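You operate a simulated robot arm through the tools that you are given. There is no shell and no other tool.

Carry out the task below with a simulated robot arm. There is one attempt and no reset: what you move stays moved.

TASK
Lock the red rod at 25 cm and mark it with the red collar on the green peg.
Fine: the yellow collar comes off the peg into the orange tray; leave the other rods, collars and controls.

It is judged by the outcome, as a careful person would: the job done as asked, and still so three seconds after it is handed in. It fails if anything else is knocked over, pushed out of place, dropped, spilled or broken.

THE ROBOT
A 7-joint arm with a two-finger parallel gripper, fixed in place. Base frame: the origin is at the foot of the arm, x ahead of it, y to its left, z up. Lengths are in m, angles in degrees, forces in N, time in s.
Its first joint turns from -166.0 to 166.0 degrees. Payload 4.4 kg.
The tool frame sits at the grasp point between the pads (the TCP): z along the fingers, y along the line on which they close. The tips reach 0.023 m beyond it. Largest opening 0.094 m; finger width 0.038, thickness 0.01; the body of the gripper, 0.054 by 0.096 m, starts 0.039 m behind the TCP.
Orientation is that of the tool frame in the base frame, as [roll, pitch, yaw] about the fixed x, y, z axes, in that order (R = Rz(yaw) Ry(pitch) Rx(roll)). With the fingers straight down and closing along the base's y, the tool's x points along the base's -x, its y along +y and its z along -z.

THE INTERFACE
- The arm moves only by the tool send_rows. Its argument "deltas" is one flat list of numbers, 6 for each row, row after row: the shift along the tool's x, y, z in m, then the turn, a rotation vector about the tool's x, y, z in degrees. In form: [x, y, z, wx, wy, wz, x, y, z, wx, wy, wz, ...]. A call has 1 to 20 rows; each row shifts and turns the commanded pose from where the row before left it, along the tool's axes as they then stand. "grip" is the gripper command, from -1 (shut) to 1 (fully open), values between in proportion, set as the call begins (left out, the last holds). A row lasts 0.2 s, in which the tool goes at most 0.05 m and 8.6 degrees; a call with a longer step from one row to the next is refused whole, and so is a gripper value outside its range. A pose out of reach is approached as far as the arm can. The call stops where the force on the tool passes 80 N (or 10 N more than at its start, if that is more) or the arm is blocked; 0.2 s more then pass. Each finger travels about 0.072 m/s and halts on what it meets, pressing with about 35 N; the grip force reading is that of the motor and also rises with nothing between the fingers. The clock runs only during rows and for 0.2 s after the last one: add rows that do not move to give the fingers time. The reply holds the time, the measured pose of the TCP, the force on the tool along the base axes, the opening and the grip force, in the units named above and with some noise, with the torque about the TCP (base axes, N m) and any sound that the robot's microphone picked up, and new pictures: "pictures" is both (left out), scene, wrist or none.
- Cameras (640 x 400 px; columns grow to the right, rows downward): "scene" is fixed at [0.2198, -0.6505, 1.3974]; the picture's right is [0.70, -0.71, 0.00], its down [-0.13, -0.13, -0.98] and it looks along [0.70, 0.69, -0.18] (base axes); focal length 331 px, centre (320, 200). "wrist" rides on the gripper at [0.086, 0.016, -0.074] in the tool frame; the picture's right is [-0.18, 0.98, 0.00], its down [-0.58, -0.11, -0.81] and it looks along [-0.79, -0.15, 0.59] (tool axes); focal length 243 px, centre (320, 200). There is no depth. A picture from a camera that has moved, and an enlarged one, comes with that camera's place and axes in the base frame and with its lens.
- inspect(camera, box): a new picture of the part [left, top, right, bottom] of that camera's present view, enlarged. No time passes.
- close_job(): hands the job in; it is judged then, once.

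Nothing tells you positions but the pictures and the camera data. Unless the task says otherwise, let go and move clear before handing in.

The tools are called by a JSON object that holds its "name" and its "arguments". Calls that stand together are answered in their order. send_rows: Moves the arm, as the interface text tells. Its arguments: {"type":"object","properties":{"deltas":{"type":"array","items":{"type":"number"}},"grip":{"type":"number"},"pictures":{"type":"string","enum":["both","scene","wrist","none"]}},"required":["deltas"]} The other tools are called the same way: inspect (camera, box) takes an enlarged picture of a part of a camera's view; close_job () hands the job in.

At the start:

```text
clock: 0.0
position: [0.7603, 0.0253, 1.5447]
orientation: [-180.0, 0.0, -179.9]
ft_force: [0.5, -0.1, -0.3]
ft_torque: [-0.01, 0.0, -0.03]
width: 0.0938
grasp_force: 0.1
```

scene: 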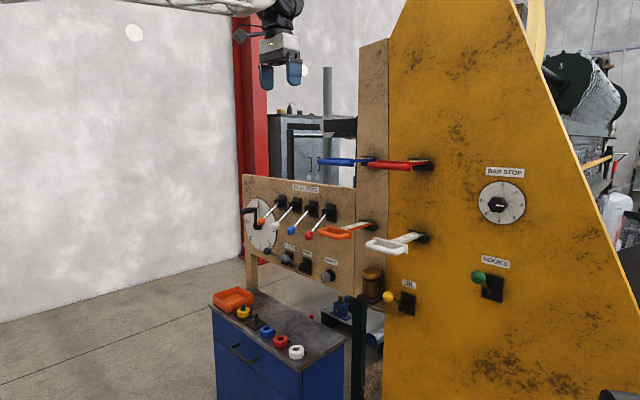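
wrist: 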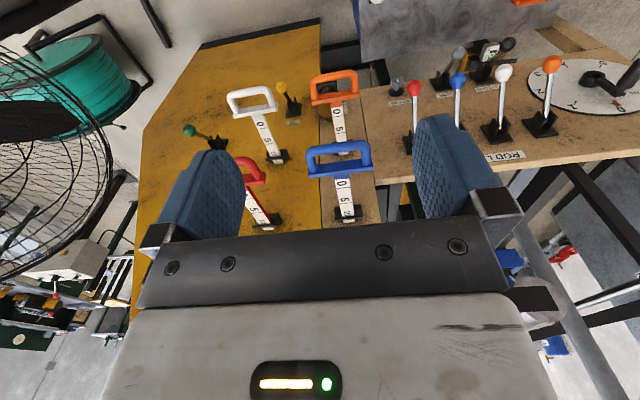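

I see a machine with four coloured rods with handles (blue, red, orange, white), levers labelled "ROD...", a dial, and a bench with an orange tray and coloured collars. I'll enlarge the views first to understand the controls.

{"name": "inspect", "arguments": {"camera": "scene", "box": [230, 140, 390, 240]}}

{"name": "inspect", "arguments": {"camera": "scene", "box": [360, 140, 540, 320]}}

{"name": "inspect", "arguments": {"camera": "scene", "box": [200, 270, 350, 370]}}

{"name": "inspect", "arguments": {"camera": "scene", "box": [235, 190, 355, 290]}}

{"name": "inspect", "arguments": {"camera": "wrist", "box": [180, 60, 420, 240]}}

{"name": "inspect", "arguments": {"camera": "wrist", "box": [380, 0, 640, 180]}}

```text
4.00 times, centred on (310, 190) of scene
camera zoom: at [0.2198, -0.6505, 1.3974], right [0.7, -0.71, 0.0], down [-0.13, -0.13, -0.98], along [0.7, 0.69, -0.18], focal length 1323 px, centre (360, 240)
```

zoom: 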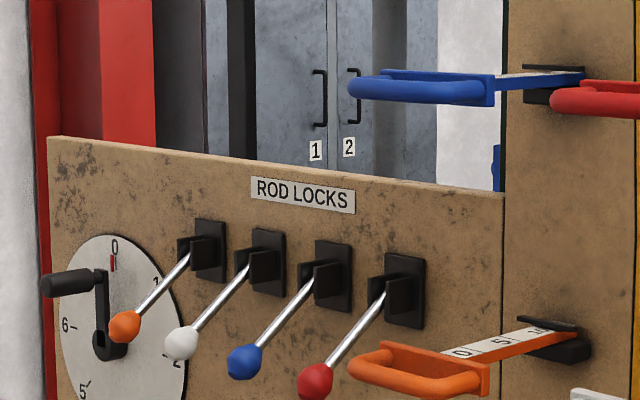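

```text
2.22 times, centred on (450, 230) of scene
camera zoom: at [0.2198, -0.6505, 1.3974], right [0.7, -0.71, 0.0], down [-0.13, -0.13, -0.98], along [0.7, 0.69, -0.18], focal length 735 px, centre (31, 133)
```

zoom: 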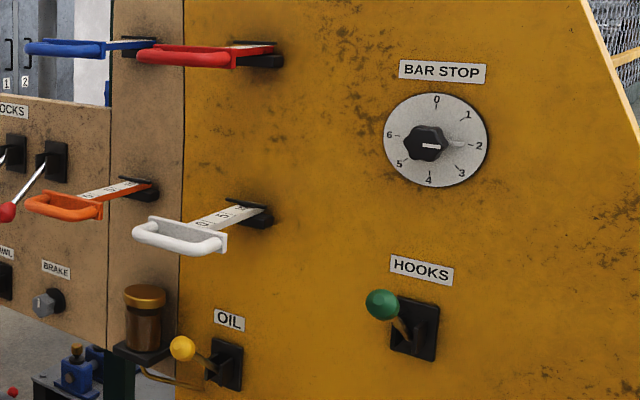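

```text
4.00 times, centred on (275, 320) of scene
camera zoom: at [0.2198, -0.6505, 1.3974], right [0.7, -0.71, 0.0], down [-0.13, -0.13, -0.98], along [0.7, 0.69, -0.18], focal length 1323 px, centre (500, -280)
```

zoom: 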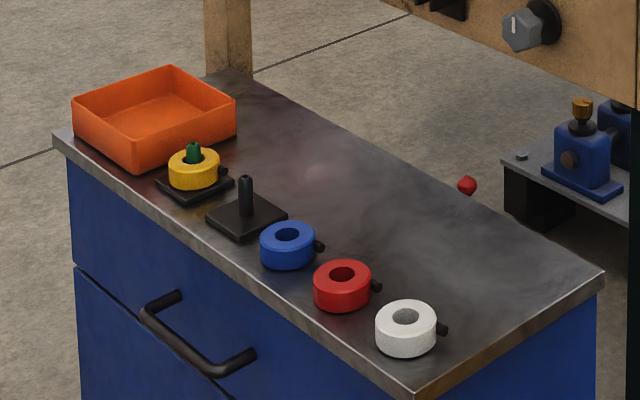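

```text
4.00 times, centred on (295, 240) of scene
camera zoom: at [0.2198, -0.6505, 1.3974], right [0.7, -0.71, 0.0], down [-0.13, -0.13, -0.98], along [0.7, 0.69, -0.18], focal length 1323 px, centre (420, 40)
```

zoom: 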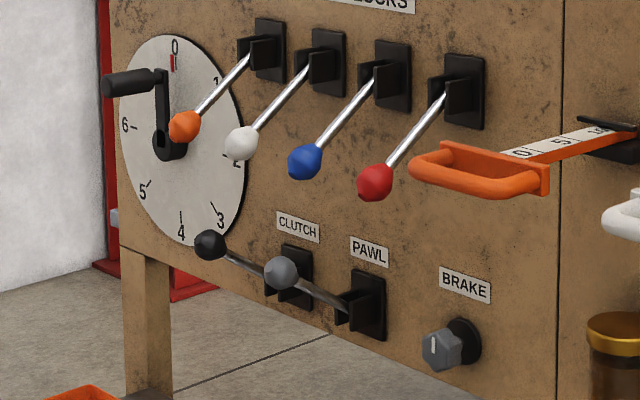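

```text
2.22 times, centred on (300, 150) of wrist
camera zoom: at [0.6719, 0.0423, 1.619], right [0.18, 0.98, 0.0], down [0.58, -0.11, 0.81], along [0.79, -0.15, -0.59], focal length 539 px, centre (364, 311)
```

zoom: 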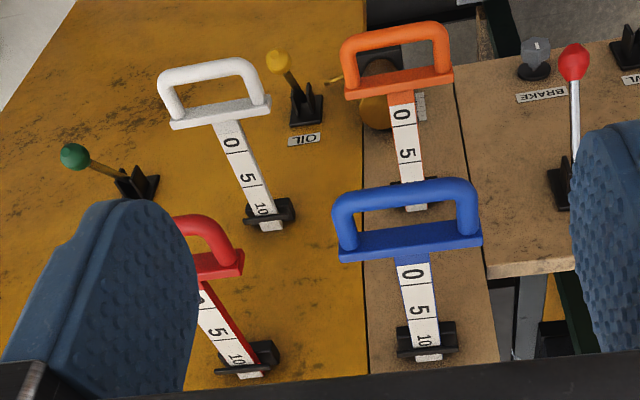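

```text
2.22 times, centred on (510, 90) of wrist
camera zoom: at [0.6719, 0.0423, 1.619], right [0.18, 0.98, 0.0], down [0.58, -0.11, 0.81], along [0.79, -0.15, -0.59], focal length 539 px, centre (-102, 444)
```

zoom: 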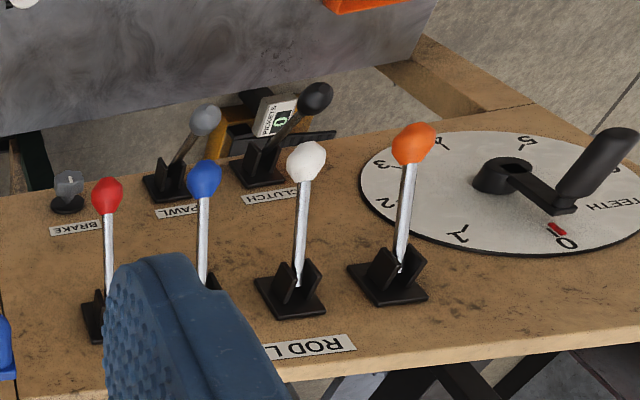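

I take the red handle at about (0.95, -0.19, 1.33) and the red lock lever's ball at about (1.02, 0.20, 1.06), with the bench of collars lower left at about (0.95, 0.5, 0.65). I'll shift sideways to look at the red rod's scale more closely.

{"name": "send_rows", "arguments": {"deltas": [0, -0.045, 0, 0, 0, 0, 0, -0.045, 0, 0, 0, 0, 0, -0.045, 0, 0, 0, 0, 0, -0.045, 0, 0, 0, 0, 0, -0.045, 0, 0, 0, 0], "grip": 1, "pictures": "both"}}

```text
clock: 1.2
position: [0.7566, -0.1976, 1.5485]
orientation: [-179.9, 0.1, -180.0]
ft_force: [-0.7, -0.5, 0.1]
ft_torque: [0.07, 0.0, -0.02]
width: 0.0941
grasp_force: 0.1
camera wrist: at [0.6691, -0.1806, 1.6223], right [0.18, 0.98, 0.0], down [0.58, -0.11, 0.81], along [0.79, -0.15, -0.59], focal length 243 px, centre (320, 200)
```

scene: 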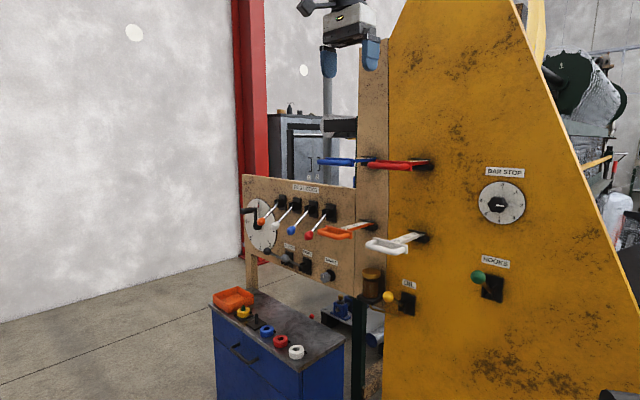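
wrist: 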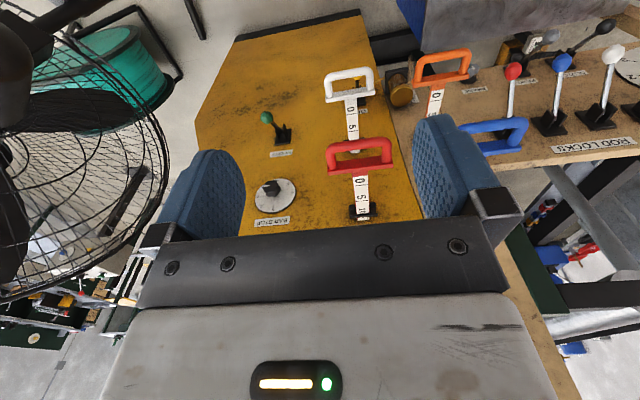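

{"name": "inspect", "arguments": {"camera": "wrist", "box": [300, 120, 420, 230]}}

{"name": "inspect", "arguments": {"camera": "wrist", "box": [480, 0, 640, 160]}}

{"name": "inspect", "arguments": {"camera": "scene", "box": [310, 140, 450, 270]}}

```text
3.64 times, centred on (360, 175) of wrist
camera zoom: at [0.6691, -0.1806, 1.6223], right [0.18, 0.98, 0.0], down [0.58, -0.11, 0.81], along [0.79, -0.15, -0.59], focal length 882 px, centre (174, 291)
```

zoom: 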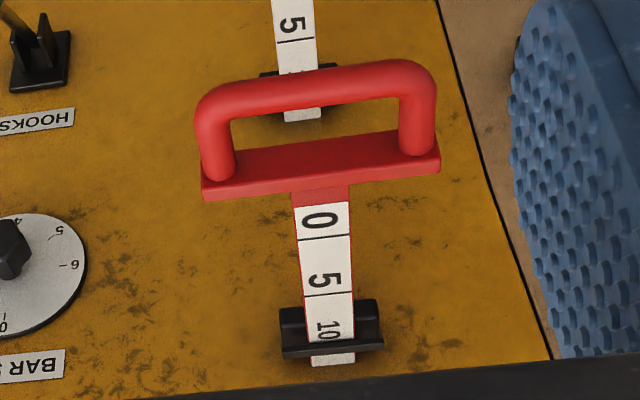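

```text
2.50 times, centred on (560, 80) of wrist
camera zoom: at [0.6691, -0.1806, 1.6223], right [0.18, 0.98, 0.0], down [0.58, -0.11, 0.81], along [0.79, -0.15, -0.59], focal length 606 px, centre (-280, 500)
```

zoom: 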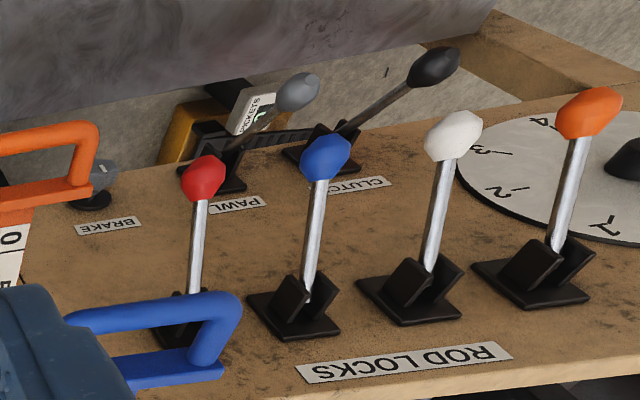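

```text
3.08 times, centred on (380, 205) of scene
camera zoom: at [0.2198, -0.6505, 1.3974], right [0.7, -0.71, 0.0], down [-0.13, -0.13, -0.98], along [0.7, 0.69, -0.18], focal length 1017 px, centre (135, 185)
```

zoom: 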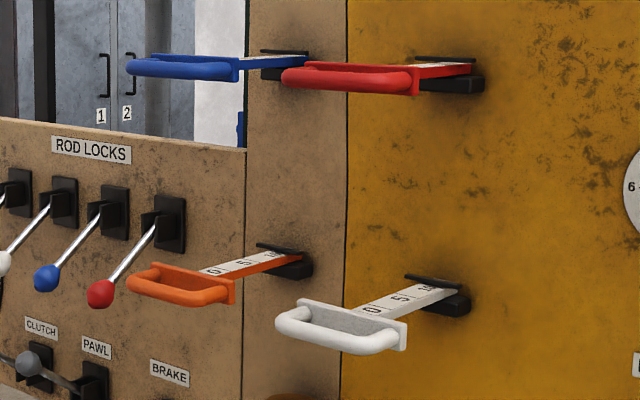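

The scale on the red rod runs 0, 5, 10… from the handle, and the guide bar now sits at about 10. All four rod-lock levers point down. Next I'll back off and go lower to look at the lock panel and the collar bench.

{"name": "send_rows", "arguments": {"deltas": [0.0121, 0.0345, 0.0268, 0, 0, 0, 0.0121, 0.0345, 0.0268, 0, 0, 0, 0.0121, 0.0345, 0.0268, 0, 0, 0, 0.0121, 0.0345, 0.0268, 0, 0, 0, 0.0121, 0.0345, 0.0268, 0, 0, 0, 0.0121, 0.0345, 0.0268, 0, 0, 0, 0.0121, 0.0345, 0.0268, 0, 0, 0, 0.0121, 0.0345, 0.0268, 0, 0, 0, 0.0121, 0.0345, 0.0268, 0, 0, 0, 0.0121, 0.0345, 0.0268, 0, 0, 0, 0.0121, 0.0345, 0.0268, 0, 0, 0, 0.0121, 0.0345, 0.0268, 0, 0, 0, 0.0121, 0.0345, 0.0268, 0, 0, 0], "pictures": "both"}}

```text
clock: 4.0
position: [0.6014, 0.2476, 1.1959]
orientation: [-179.9, 0.2, 179.9]
ft_force: [-0.7, 0.7, 0.0]
ft_torque: [-0.01, -0.02, 0.0]
width: 0.0939
grasp_force: 0.2
camera wrist: at [0.5143, 0.2647, 1.27], right [0.18, 0.98, 0.0], down [0.58, -0.11, 0.81], along [0.79, -0.15, -0.59], focal length 243 px, centre (320, 200)
```

scene: 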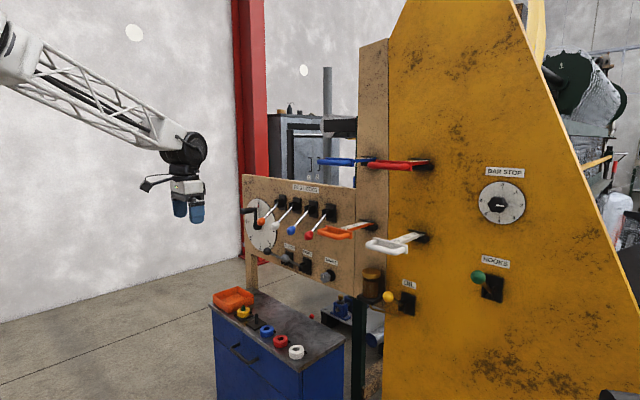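
wrist: 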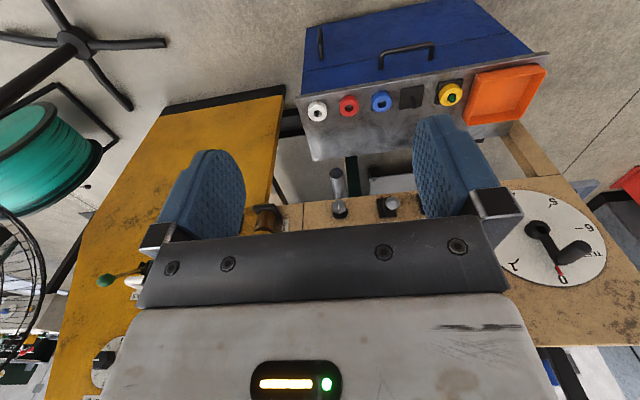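

The bench is clear: white, red and blue collars, an empty black peg, the green peg wearing the yellow collar, then the orange tray. I'll deal with the rod first, moving above the red handle with the fingers turned to close along x.

{"name": "send_rows", "arguments": {"deltas": [0, -0.0416, -0.0254, 0, 0, 0, 0, -0.0416, -0.0254, 0, 0, 0, 0, -0.0416, -0.0254, 0, 0, 0, 0, -0.0416, -0.0254, 0, 0, 0, 0, -0.0416, -0.0254, 0, 0, 0, 0, -0.0416, -0.0254, 0, 0, 0, 0, -0.0416, -0.0254, 0, 0, 0, 0, -0.0416, -0.0254, 0, 0, 0, 0, -0.0416, -0.0254, 0, 0, 0, 0, -0.0416, -0.0254, 0, 0, 0, 0, 0, 0, 0, 0, -8.2, 0, 0, 0, 0, 0, -8.2, 0, 0, 0, 0, 0, -8.2, 0, 0, 0, 0, 0, -8.2, 0, 0, 0, 0, 0, -8.2, 0, 0, 0, 0, 0, -8.2, 0, 0, 0, 0, 0, -8.2], "pictures": "wrist"}}

{"name": "send_rows", "arguments": {"deltas": [0, 0, 0, 0, 0, -8.2, 0, 0, 0, 0, 0, -8.2, 0, 0, 0, 0, 0, -8.2, 0, 0, 0, 0, 0, -8.0], "pictures": "both"}}

```text
clock: 7.6
position: [0.6027, -0.1661, 1.4506]
orientation: [180.0, -0.1, -122.5]
ft_force: [0.0, -0.5, -0.5]
ft_torque: [-0.03, -0.01, 0.01]
width: 0.0937
grasp_force: 0.1
camera wrist: at [0.5412, -0.2303, 1.5244], right [-0.73, 0.68, 0.0], down [0.4, 0.43, 0.81], along [0.55, 0.59, -0.59], focal length 243 px, centre (320, 200)
```

wrist: 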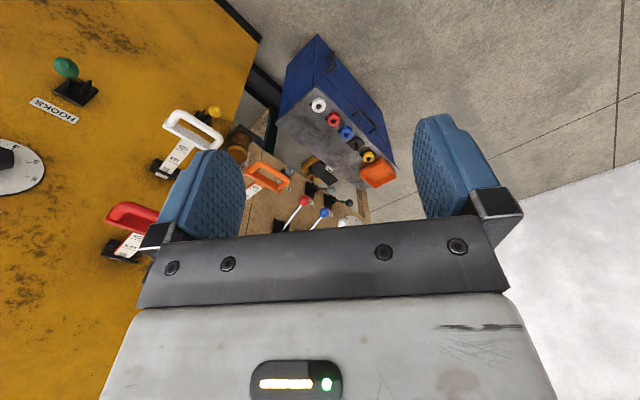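

```text
clock: 8.6
position: [0.6014, -0.1654, 1.45]
orientation: [-179.9, 0.0, -89.9]
ft_force: [0.0, 0.5, -0.1]
ft_torque: [0.0, 0.0, -0.01]
width: 0.0941
grasp_force: 0.0
camera wrist: at [0.5845, -0.2531, 1.525], right [-0.98, 0.18, 0.0], down [0.11, 0.58, 0.81], along [0.15, 0.79, -0.59], focal length 243 px, centre (320, 200)
```

scene: 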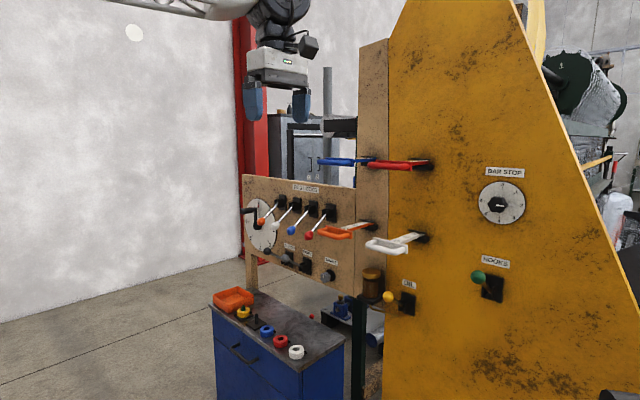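
wrist: 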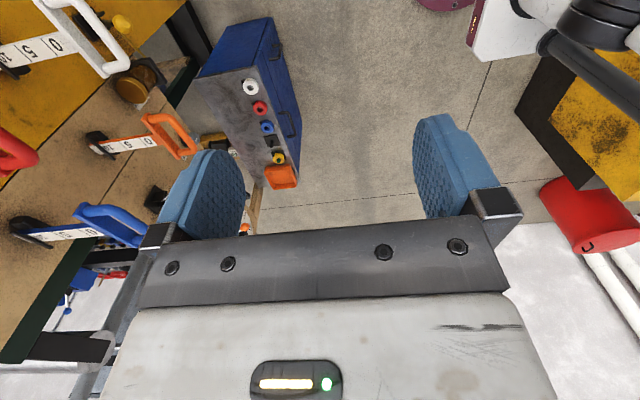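

The tool is now turned. The red handle is ahead at roughly x 0.955. I'll move forward above it, keeping the tips higher than the bar.

{"name": "send_rows", "arguments": {"deltas": [0, -0.045, 0, 0, 0, 0, 0, -0.045, 0, 0, 0, 0, 0, -0.045, 0, 0, 0, 0, 0, -0.045, 0, 0, 0, 0, 0, -0.045, 0, 0, 0, 0, 0, -0.045, 0, 0, 0, 0, 0, -0.045, 0, 0, 0, 0], "grip": 0.2, "pictures": "both"}}

```text
clock: 10.2
position: [0.913, -0.1662, 1.4501]
orientation: [-180.0, 0.0, -90.0]
ft_force: [-0.4, 0.6, 1.0]
ft_torque: [-0.01, -0.03, -0.01]
width: 0.0563
grasp_force: 0.1
camera wrist: at [0.8955, -0.2512, 1.524], right [-0.98, 0.18, 0.0], down [0.11, 0.58, 0.81], along [0.15, 0.79, -0.59], focal length 243 px, centre (320, 200)
```

scene: 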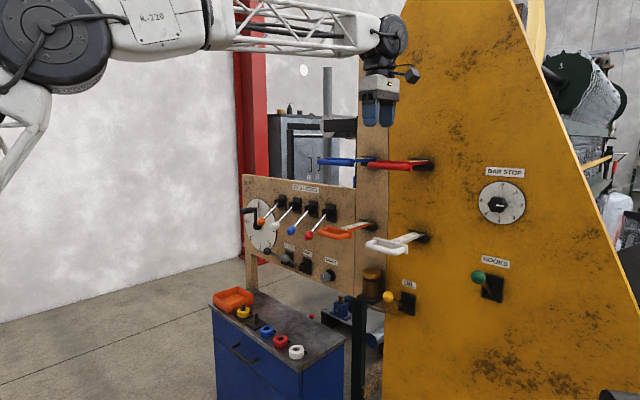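
wrist: 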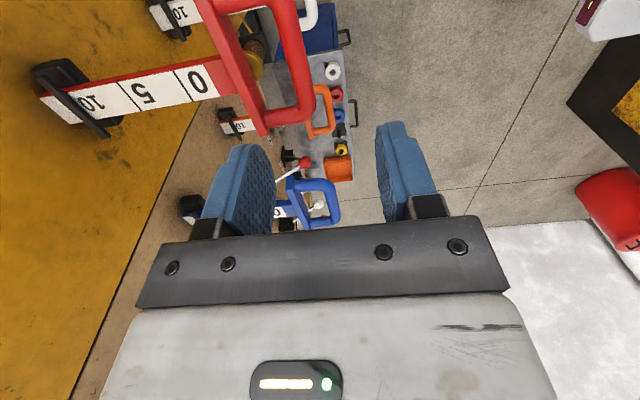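

{"name": "inspect", "arguments": {"camera": "wrist", "box": [20, 20, 260, 170]}}

{"name": "inspect", "arguments": {"camera": "wrist", "box": [20, 50, 140, 140]}}

```text
2.67 times, centred on (140, 95) of wrist
camera zoom: at [0.8955, -0.2512, 1.524], right [-0.98, 0.18, 0.0], down [0.11, 0.58, 0.81], along [0.15, 0.79, -0.59], focal length 647 px, centre (800, 480)
```

zoom: 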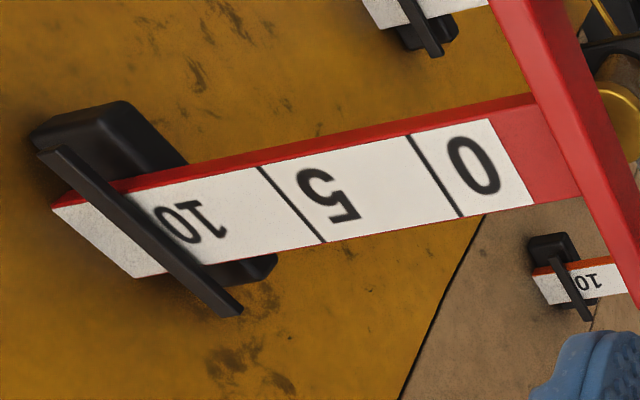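

```text
4.44 times, centred on (80, 95) of wrist
camera zoom: at [0.8955, -0.2512, 1.524], right [-0.98, 0.18, 0.0], down [0.11, 0.58, 0.81], along [0.15, 0.79, -0.59], focal length 1078 px, centre (1387, 667)
```

zoom: 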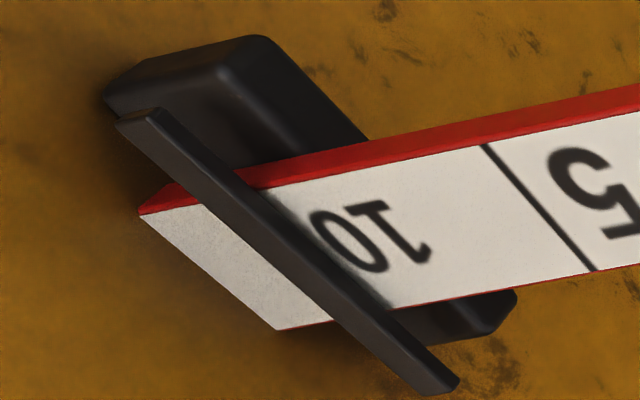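

{"name": "inspect", "arguments": {"camera": "wrist", "box": [180, 0, 370, 150]}}

{"name": "inspect", "arguments": {"camera": "scene", "box": [340, 90, 450, 190]}}

```text
2.67 times, centred on (275, 75) of wrist
camera zoom: at [0.8955, -0.2512, 1.524], right [-0.98, 0.18, 0.0], down [0.11, 0.58, 0.81], along [0.15, 0.79, -0.59], focal length 647 px, centre (440, 533)
```

zoom: 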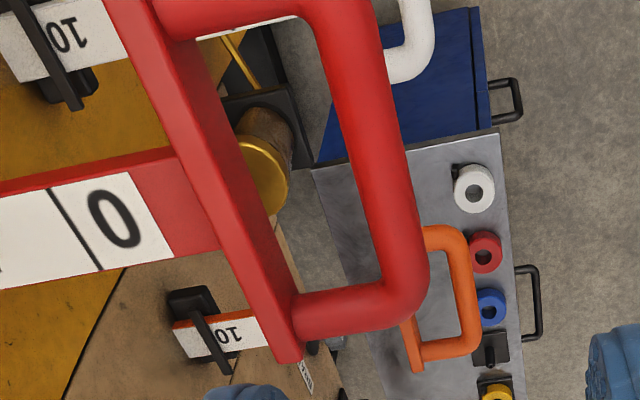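

```text
4.00 times, centred on (395, 140) of scene
camera zoom: at [0.2198, -0.6505, 1.3974], right [0.7, -0.71, 0.0], down [-0.13, -0.13, -0.98], along [0.7, 0.69, -0.18], focal length 1323 px, centre (20, 440)
```

zoom: 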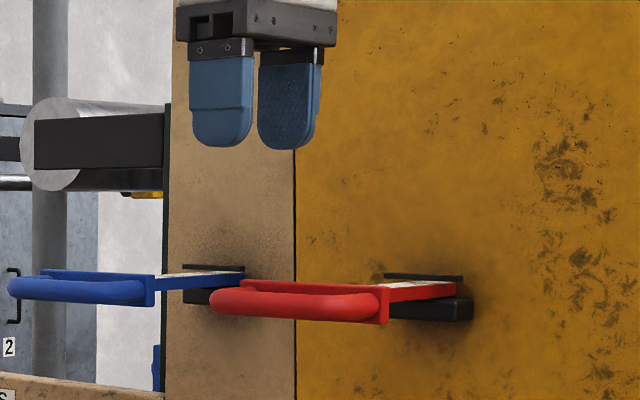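

The zoom shows the guide bar sits right on the 10 line, so a 15.0 cm pull is needed. The handle bar is at about x 0.931, y -0.17, z 1.33, so I'll line up over it and descend part way.

{"name": "send_rows", "arguments": {"deltas": [0.004, -0.018, 0, 0, 0, 0, 0, 0, 0.025, 0, 0, 0, 0, 0, 0.025, 0, 0, 0], "grip": 0.05, "pictures": "both"}}

{"name": "inspect", "arguments": {"camera": "wrist", "box": [180, 0, 440, 180]}}

{"name": "inspect", "arguments": {"camera": "scene", "box": [340, 90, 450, 190]}}

```text
clock: 11.0
position: [0.9337, -0.1673, 1.3996]
orientation: [180.0, 0.0, -90.0]
ft_force: [-0.2, 0.1, 0.6]
ft_torque: [0.04, -0.02, 0.02]
width: 0.0496
grasp_force: 0.0
camera wrist: at [0.9166, -0.2546, 1.4736], right [-0.98, 0.18, 0.0], down [0.11, 0.58, 0.81], along [0.15, 0.79, -0.59], focal length 243 px, centre (320, 200)
```

scene: 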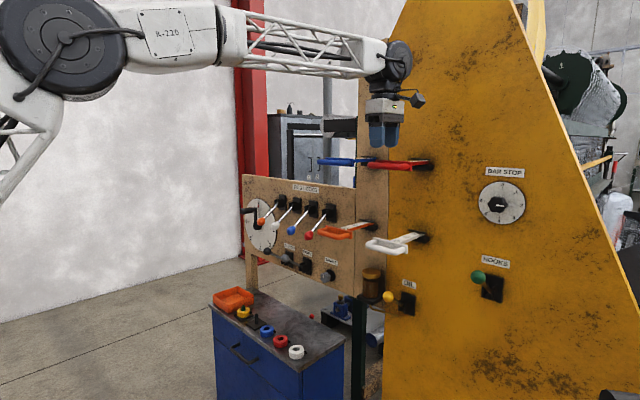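
wrist: 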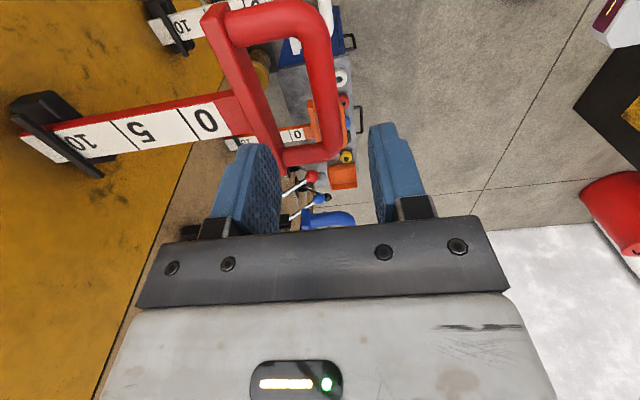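

```text
2.22 times, centred on (310, 90) of wrist
camera zoom: at [0.9166, -0.2546, 1.4736], right [-0.98, 0.18, 0.0], down [0.11, 0.58, 0.81], along [0.15, 0.79, -0.59], focal length 539 px, centre (342, 444)
```

zoom: 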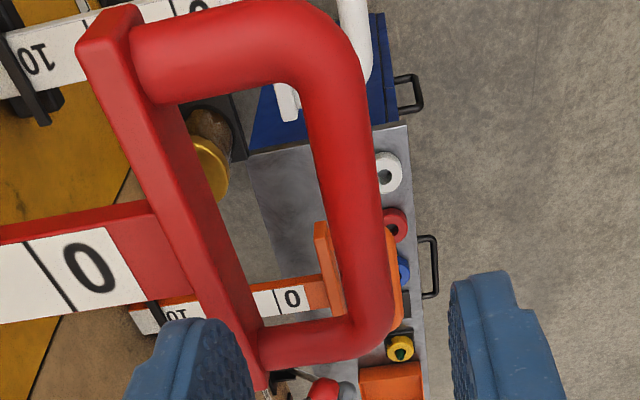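

```text
4.00 times, centred on (395, 140) of scene
camera zoom: at [0.2198, -0.6505, 1.3974], right [0.7, -0.71, 0.0], down [-0.13, -0.13, -0.98], along [0.7, 0.69, -0.18], focal length 1323 px, centre (20, 440)
```

zoom: 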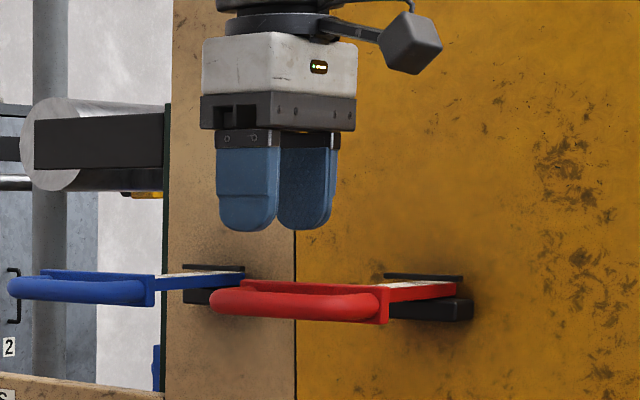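

The fingers straddle the bar well, with the inner finger over the loop. I'll nudge back 5 mm and descend around the bar.

{"name": "send_rows", "arguments": {"deltas": [0.002, 0.005, 0, 0, 0, 0, 0, 0, 0.02, 0, 0, 0, 0, 0, 0.02, 0, 0, 0, 0, 0, 0.02, 0, 0, 0, 0, 0, 0.006, 0, 0, 0], "pictures": "both"}}

{"name": "inspect", "arguments": {"camera": "scene", "box": [340, 90, 450, 190]}}

{"name": "inspect", "arguments": {"camera": "wrist", "box": [180, 50, 440, 230]}}

```text
clock: 12.2
position: [0.9312, -0.1727, 1.3332]
orientation: [180.0, -0.1, -90.0]
ft_force: [0.4, 0.2, 0.5]
ft_torque: [0.01, 0.02, 0.0]
width: 0.0496
grasp_force: 0.1
camera wrist: at [0.9129, -0.2587, 1.408], right [-0.98, 0.18, 0.0], down [0.11, 0.58, 0.81], along [0.15, 0.79, -0.59], focal length 243 px, centre (320, 200)
```

scene: 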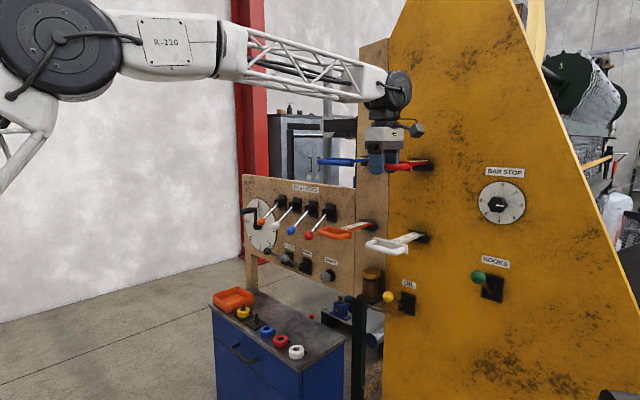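
wrist: 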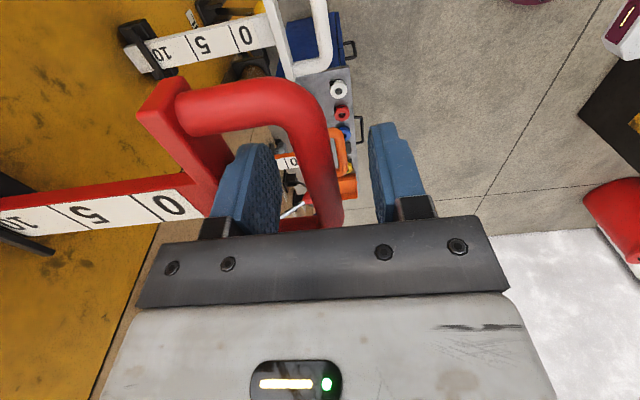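

```text
4.00 times, centred on (395, 140) of scene
camera zoom: at [0.2198, -0.6505, 1.3974], right [0.7, -0.71, 0.0], down [-0.13, -0.13, -0.98], along [0.7, 0.69, -0.18], focal length 1323 px, centre (20, 440)
```

zoom: 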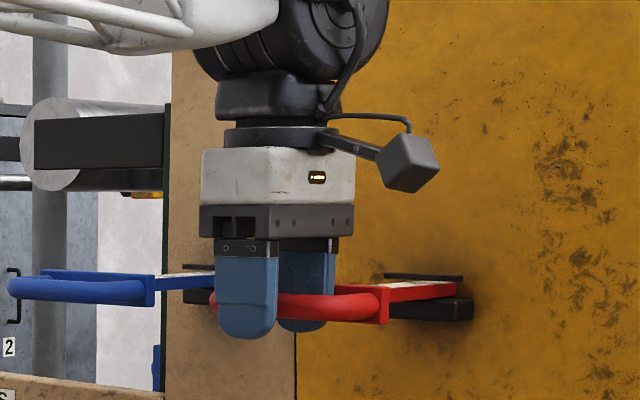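

```text
2.22 times, centred on (310, 140) of wrist
camera zoom: at [0.9129, -0.2587, 1.408], right [-0.98, 0.18, 0.0], down [0.11, 0.58, 0.81], along [0.15, 0.79, -0.59], focal length 539 px, centre (342, 333)
```

zoom: 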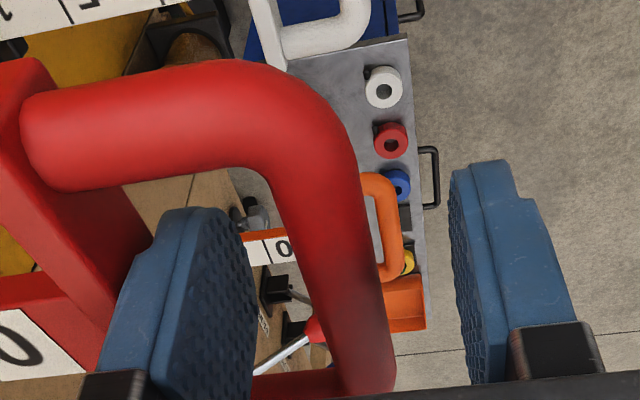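

Both fingers are around the bar cleanly. Closing the grip now.

{"name": "send_rows", "arguments": {"deltas": [0, 0, 0, 0, 0, 0, 0, 0, 0, 0, 0, 0, 0, 0, 0, 0, 0, 0, 0, 0, 0, 0, 0, 0], "grip": -1, "pictures": "wrist"}}

```text
clock: 13.2
position: [0.9297, -0.1731, 1.3343]
orientation: [-180.0, 0.0, -90.0]
ft_force: [22.9, -1.5, 4.1]
ft_torque: [0.08, -0.15, -1.75]
width: 0.0161
grasp_force: 44.6
camera wrist: at [0.9134, -0.2587, 1.4082], right [-0.98, 0.18, 0.0], down [0.11, 0.58, 0.81], along [0.15, 0.79, -0.59], focal length 243 px, centre (320, 200)
```

wrist: 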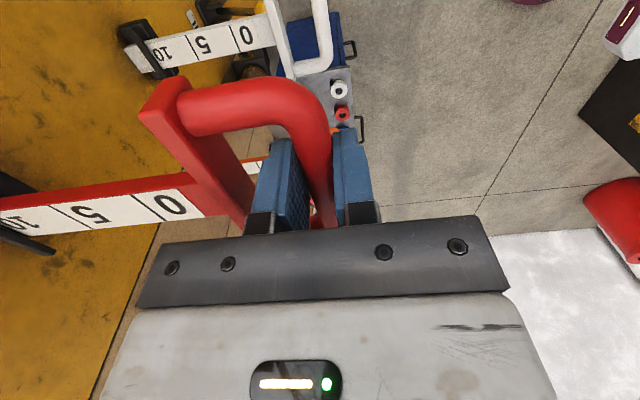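

The bar is gripped (16 mm), and the tool feels about 23 N toward the panel, so the rod is stiff or locked. I'll try a small gentle pull to see whether the lock is on.

{"name": "send_rows", "arguments": {"deltas": [0, 0.004, 0, 0, 0, 0, 0, 0.002, 0, 0, 0, 0, 0, 0, 0, 0, 0, 0], "pictures": "wrist"}}

{"name": "inspect", "arguments": {"camera": "wrist", "box": [0, 160, 200, 280]}}

```text
clock: 13.6
position: [0.9303, -0.173, 1.3349]
orientation: [-179.5, 0.0, -90.0]
ft_force: [37.6, -2.0, 1.1]
ft_torque: [-0.02, -0.24, -1.87]
width: 0.016
grasp_force: 45.4
stopped in row 1: the force on the tool passed its limit at 93 N (the readings are from after the stop); the commanded pose is now the measured one
camera wrist: at [0.9126, -0.2586, 1.4081], right [-0.98, 0.18, -0.01], down [0.1, 0.58, 0.81], along [0.15, 0.79, -0.59], focal length 243 px, centre (320, 200)
```

wrist: 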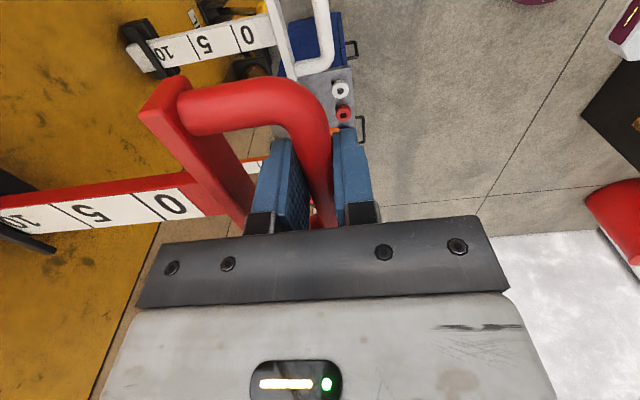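

```text
3.20 times, centred on (100, 220) of wrist
camera zoom: at [0.9126, -0.2586, 1.4081], right [-0.98, 0.18, -0.01], down [0.1, 0.58, 0.81], along [0.15, 0.79, -0.59], focal length 776 px, centre (1024, 136)
```

zoom: 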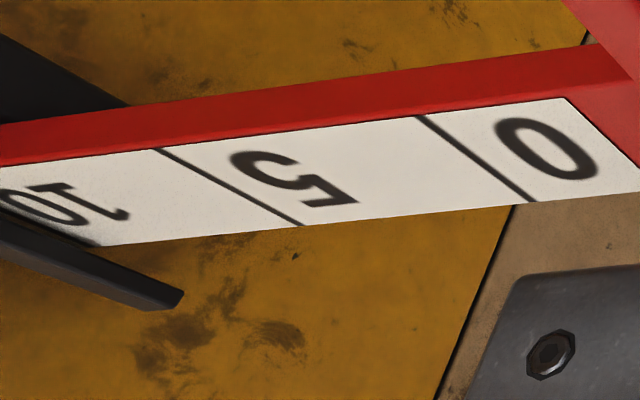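

93 N did not move the rod, so lever-down means locked. I'll release the handle, rise clear, and go unlock the red lever.

{"name": "send_rows", "arguments": {"deltas": [0, 0, 0, 0, 0, 0, 0, 0, 0, 0, 0, 0, 0, 0, 0, 0, 0, 0, 0, 0, 0, 0, 0, 0], "grip": 0.05, "pictures": "wrist"}}

```text
clock: 14.6
position: [0.9294, -0.1729, 1.335]
orientation: [-179.7, 0.0, -90.0]
ft_force: [-0.1, 0.6, 0.8]
ft_torque: [0.02, 0.01, 0.0]
width: 0.0494
grasp_force: 0.1
camera wrist: at [0.9116, -0.2586, 1.4089], right [-0.98, 0.18, -0.01], down [0.1, 0.58, 0.81], along [0.15, 0.79, -0.59], focal length 243 px, centre (320, 200)
```

wrist: 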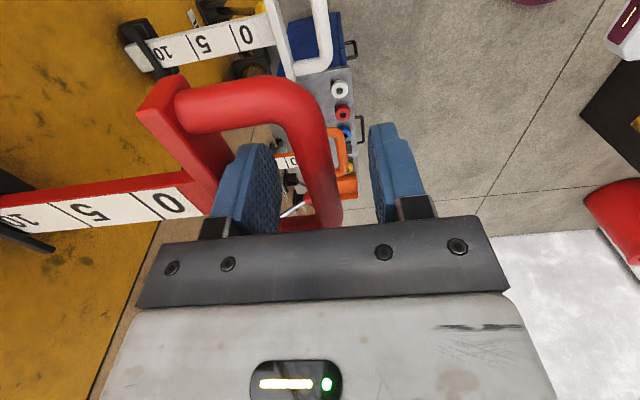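

Released without disturbing anything. I'll lift straight up, back away, and turn the tool back square to the panel.

{"name": "send_rows", "arguments": {"deltas": [0, 0, -0.035, 0, 0, 0, 0, 0, -0.035, 0, 0, 0, 0, 0, -0.035, 0, 0, 0, 0, 0.046, 0, 0, 0, 0, 0, 0.046, 0, 0, 0, 0, 0, 0.046, 0, 0, 0, 0, 0, 0.046, 0, 0, 0, 0, 0, 0.046, 0, 0, 0, 0, 0, 0, 0, 0, 0, 8.2, 0, 0, 0, 0, 0, 8.2, 0, 0, 0, 0, 0, 8.2, 0, 0, 0, 0, 0, 8.2, 0, 0, 0, 0, 0, 8.2, 0, 0, 0, 0, 0, 8.2, 0, 0, 0, 0, 0, 8.2, 0, 0, 0, 0, 0, 8.2, 0, 0, 0, 0, 0, 8.2, 0, 0, 0, 0, 0, 8.2, 0, 0, 0, 0, 0, 8.0], "pictures": "none"}}

```text
clock: 18.6
position: [0.6988, -0.1718, 1.4387]
orientation: [180.0, 0.4, 179.9]
ft_force: [-0.9, -0.4, 0.2]
ft_torque: [0.0, -0.02, 0.0]
width: 0.0495
grasp_force: 0.0
```

Now I'll move across in front of the red lock lever and pitch the tool forward 45°.

{"name": "send_rows", "arguments": {"deltas": [0, 0.0413, 0.0211, 0, 0, 0, 0, 0.0413, 0.0211, 0, 0, 0, 0, 0.0413, 0.0211, 0, 0, 0, 0, 0.0413, 0.0211, 0, 0, 0, 0, 0.0413, 0.0211, 0, 0, 0, 0, 0.0413, 0.0211, 0, 0, 0, 0, 0.0413, 0.0211, 0, 0, 0, 0, 0.0413, 0.0211, 0, 0, 0, 0, 0.0413, 0.0211, 0, 0, 0, 0, 0, 0, 0, -7.5, 0, 0, 0, 0, 0, -7.5, 0, 0, 0, 0, 0, -7.5, 0, 0, 0, 0, 0, -7.5, 0, 0, 0, 0, 0, -7.5, 0, 0, 0, 0, 0, -7.5, 0], "pictures": "both"}}

```text
clock: 21.8
position: [0.7003, 0.1987, 1.2475]
orientation: [-180.0, 45.4, -179.8]
ft_force: [0.2, -0.5, 0.9]
ft_torque: [-0.02, 0.01, 0.02]
width: 0.0494
grasp_force: 0.0
camera wrist: at [0.5853, 0.216, 1.2388], right [0.13, 0.98, 0.13], down [-0.17, -0.11, 0.98], along [0.98, -0.15, 0.15], focal length 243 px, centre (320, 200)
```

scene: 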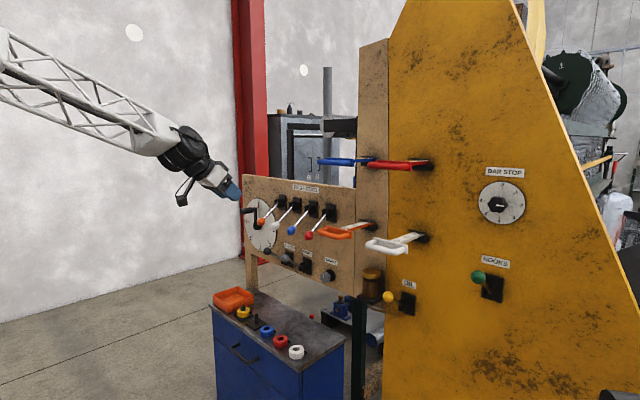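
wrist: 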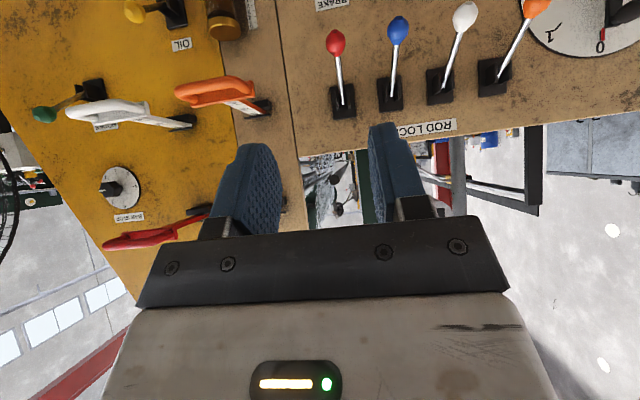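

The red lever's ball is straight ahead; I place it at about (1.023, 0.209, 1.049). I'll advance along the tool axis to a stand-off about 8 cm short of it.

{"name": "send_rows", "arguments": {"deltas": [-0.0122, 0.0015, 0.0413, 0, 0, 0, -0.0122, 0.0015, 0.0413, 0, 0, 0, -0.0122, 0.0015, 0.0413, 0, 0, 0, -0.0122, 0.0015, 0.0413, 0, 0, 0, -0.0122, 0.0015, 0.0413, 0, 0, 0, -0.0122, 0.0015, 0.0413, 0, 0, 0, -0.0122, 0.0015, 0.0413, 0, 0, 0], "grip": 0.38, "pictures": "both"}}

{"name": "inspect", "arguments": {"camera": "scene", "box": [230, 140, 390, 240]}}

```text
clock: 23.4
position: [0.9639, 0.2089, 1.1085]
orientation: [180.0, 45.4, -180.0]
ft_force: [-0.4, 0.1, -0.4]
ft_torque: [0.0, 0.0, 0.02]
width: 0.0647
grasp_force: 0.1
camera wrist: at [0.8484, 0.2248, 1.0988], right [0.13, 0.98, 0.13], down [-0.17, -0.11, 0.98], along [0.98, -0.15, 0.15], focal length 243 px, centre (320, 200)
```

scene: 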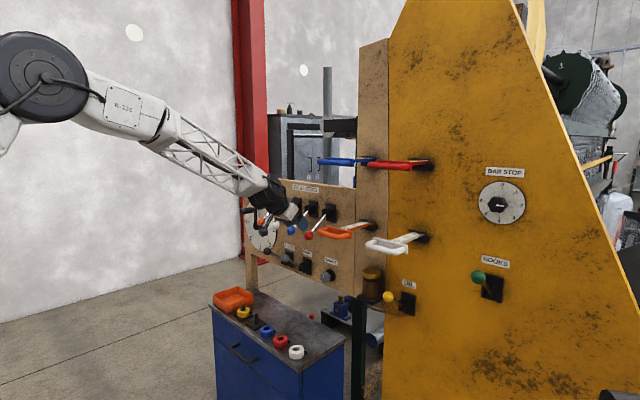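
wrist: 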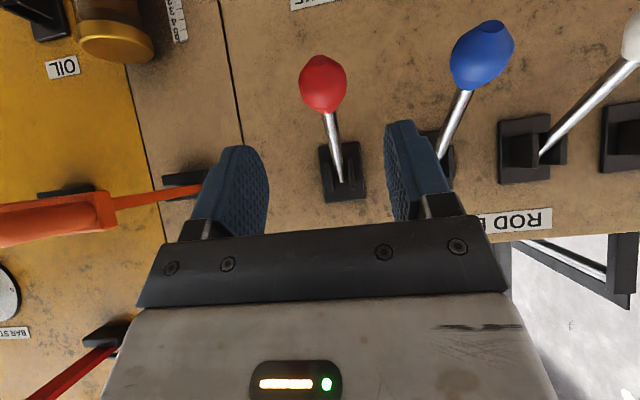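

```text
4.00 times, centred on (310, 190) of scene
camera zoom: at [0.2198, -0.6505, 1.3974], right [0.7, -0.71, 0.0], down [-0.13, -0.13, -0.98], along [0.7, 0.69, -0.18], focal length 1323 px, centre (360, 240)
```

zoom: 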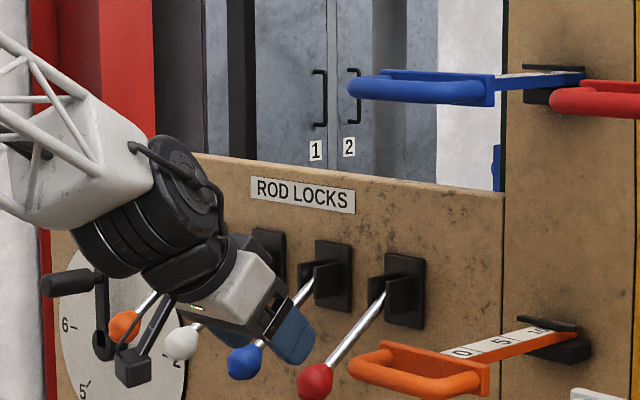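

Refining with the two views, the ball is at about (1.035, 0.21, 1.043). Advancing most of the way, with a look before closing.

{"name": "send_rows", "arguments": {"deltas": [-0.001, 0.0003, 0.022, 0, 0, 0, -0.001, 0.0003, 0.022, 0, 0, 0, -0.001, 0.0004, 0.022, 0, 0, 0], "pictures": "both"}}

{"name": "inspect", "arguments": {"camera": "scene", "box": [250, 170, 350, 250]}}

```text
clock: 24.2
position: [1.0111, 0.2095, 1.0609]
orientation: [-180.0, 45.4, -180.0]
ft_force: [0.6, 0.2, 0.0]
ft_torque: [-0.04, 0.02, 0.0]
width: 0.0648
grasp_force: 0.1
camera wrist: at [0.8973, 0.2253, 1.0531], right [0.13, 0.98, 0.13], down [-0.17, -0.11, 0.98], along [0.98, -0.15, 0.15], focal length 243 px, centre (320, 200)
```

scene: 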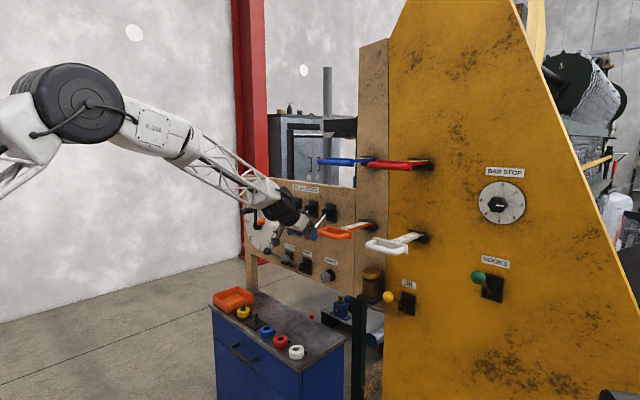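
wrist: 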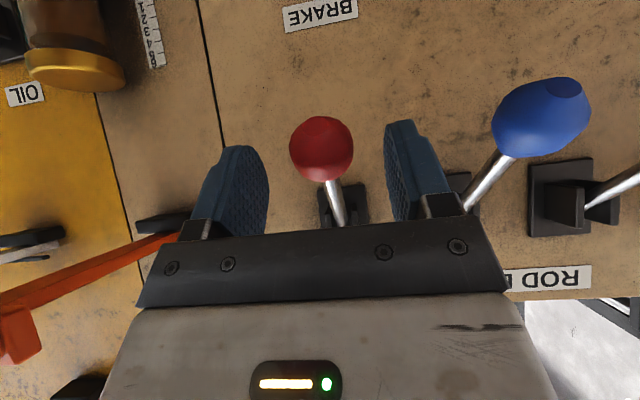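

```text
5.00 times, centred on (300, 210) of scene
camera zoom: at [0.2198, -0.6505, 1.3974], right [0.7, -0.71, 0.0], down [-0.13, -0.13, -0.98], along [0.7, 0.69, -0.18], focal length 1653 px, centre (420, 150)
```

zoom: 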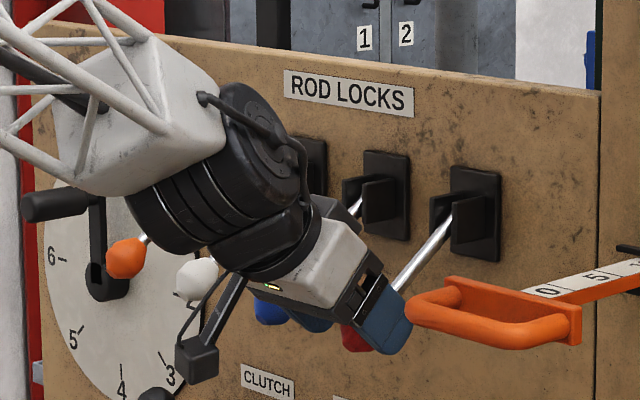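

The ball is now between the fingers, about 18 mm beyond the grasp point. Advancing that and closing on it.

{"name": "send_rows", "arguments": {"deltas": [0.001, 0, 0.009, 0, 0, 0, 0.001, 0, 0.009, 0, 0, 0], "pictures": "wrist"}}

{"name": "send_rows", "arguments": {"deltas": [0, 0, 0, 0, 0, 0, 0, 0, 0, 0, 0, 0, 0, 0, 0, 0, 0, 0, 0, 0, 0, 0, 0, 0], "grip": -1, "pictures": "both"}}

```text
clock: 24.8
position: [1.0265, 0.2093, 1.0492]
orientation: [-179.9, 45.2, -180.0]
ft_force: [0.9, 0.2, 0.8]
ft_torque: [0.01, 0.02, 0.01]
width: 0.0648
grasp_force: 0.0
camera wrist: at [0.9099, 0.2262, 1.0383], right [0.13, 0.98, 0.13], down [-0.16, -0.11, 0.98], along [0.98, -0.15, 0.15], focal length 243 px, centre (320, 200)
```

wrist: 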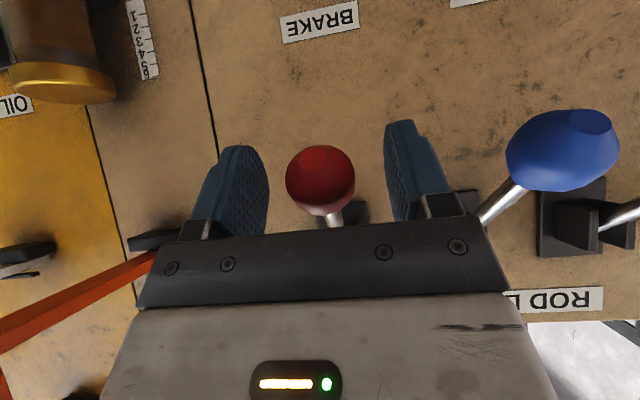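

```text
clock: 25.8
position: [1.0244, 0.21, 1.0469]
orientation: [-180.0, 45.4, -179.9]
ft_force: [5.1, 7.5, -1.1]
ft_torque: [-0.01, 0.13, 0.04]
width: 0.0324
grasp_force: 45.2
camera wrist: at [0.9099, 0.2265, 1.0382], right [0.13, 0.98, 0.13], down [-0.16, -0.11, 0.98], along [0.98, -0.15, 0.15], focal length 243 px, centre (320, 200)
```

scene: 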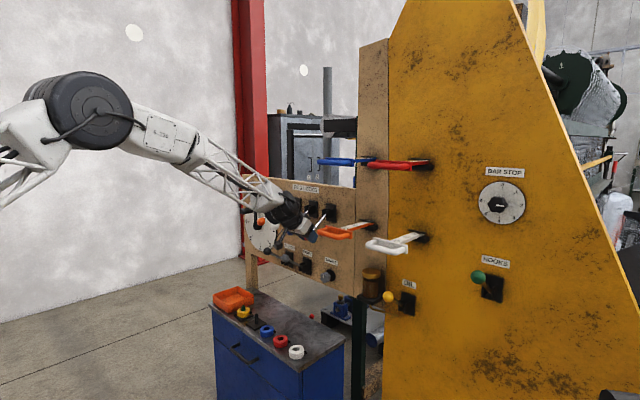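
wrist: 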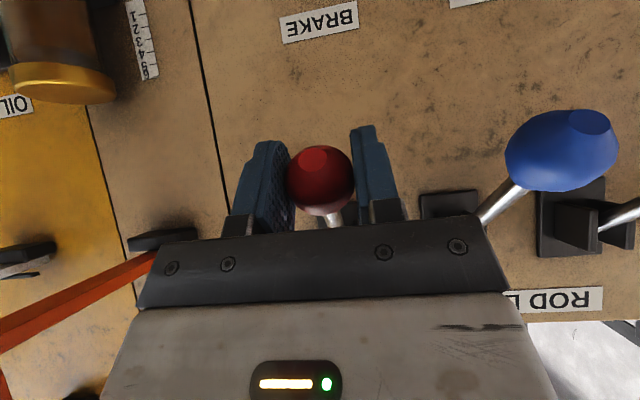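

The ball is gripped (32 mm), and I estimate the lever's pivot at about (1.13, 0.21, 1.12). I'll lift along the arc in a small first step and check the force.

{"name": "send_rows", "arguments": {"deltas": [-0.0012, 0, -0.0049, 0, 0, 0, -0.0012, 0, -0.0049, 0, 0, 0], "pictures": "wrist"}}

```text
clock: 26.4
position: [1.0195, 0.2098, 1.0545]
orientation: [-179.9, 45.2, 180.0]
ft_force: [3.8, 12.4, -14.0]
ft_torque: [0.06, 1.24, -0.02]
width: 0.0322
grasp_force: 45.4
camera wrist: at [0.9043, 0.2266, 1.0462], right [0.13, 0.98, 0.13], down [-0.16, -0.11, 0.98], along [0.98, -0.15, 0.15], focal length 243 px, centre (320, 200)
```

wrist: 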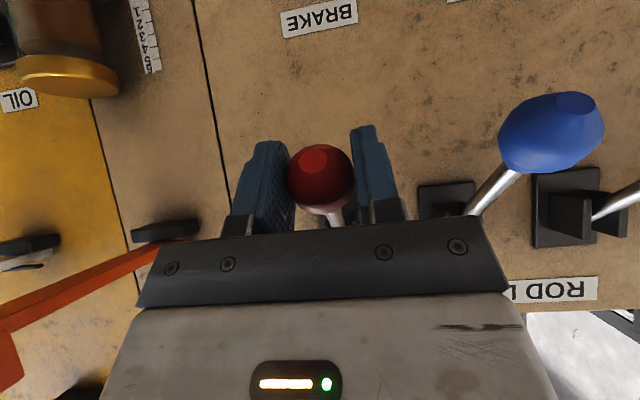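

The lever is moving with modest resistance (about 14 N). Continuing along the arc.

{"name": "send_rows", "arguments": {"deltas": [-0.0026, 0, -0.0086, 0, 0, 0, -0.0032, 0, -0.0084, 0, 0, 0, -0.0037, 0, -0.0081, 0, 0, 0, -0.0043, 0, -0.0079, 0, 0, 0], "pictures": "wrist"}}

```text
clock: 27.4
position: [1.0051, 0.2092, 1.0879]
orientation: [-180.0, 45.2, -180.0]
ft_force: [-1.5, 10.8, -12.7]
ft_torque: [0.1, 1.05, -0.04]
width: 0.0325
grasp_force: 45.4
camera wrist: at [0.8911, 0.2266, 1.079], right [0.13, 0.98, 0.13], down [-0.16, -0.11, 0.98], along [0.98, -0.15, 0.15], focal length 243 px, centre (320, 200)
```

wrist: 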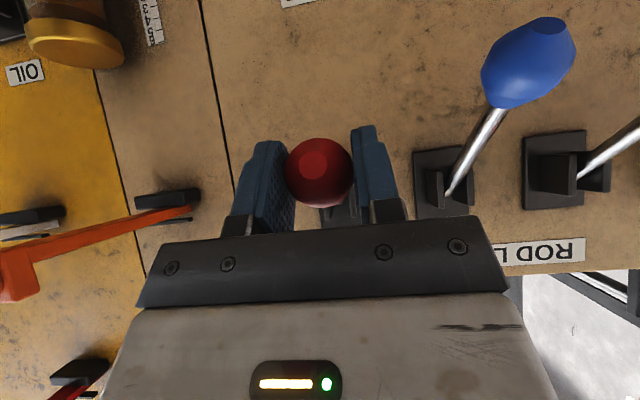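

{"name": "send_rows", "arguments": {"deltas": [-0.0049, 0, -0.0075, 0, 0, 0, -0.0054, 0, -0.0072, 0, 0, 0, -0.0059, 0, -0.0068, 0, 0, 0, -0.0064, 0, -0.0064, 0, 0, 0, -0.0068, 0, -0.0059, 0, 0, 0], "pictures": "wrist"}}

```text
clock: 28.6
position: [1.0039, 0.2104, 1.1347]
orientation: [-180.0, 45.3, -179.9]
ft_force: [-12.7, 23.4, -7.4]
ft_torque: [0.21, 1.09, 0.17]
width: 0.0326
grasp_force: 44.7
camera wrist: at [0.8892, 0.2264, 1.1256], right [0.13, 0.98, 0.13], down [-0.17, -0.11, 0.98], along [0.98, -0.15, 0.15], focal length 243 px, centre (320, 200)
```

wrist: 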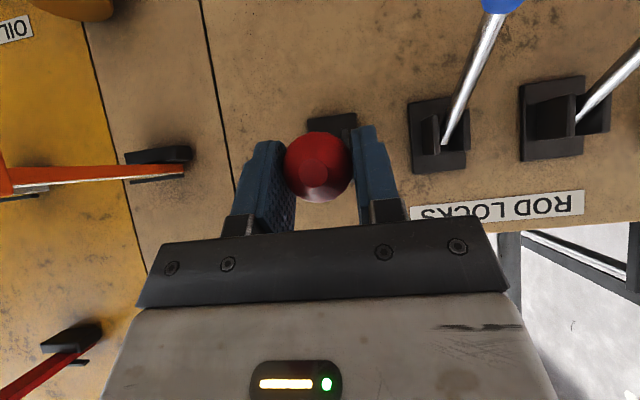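

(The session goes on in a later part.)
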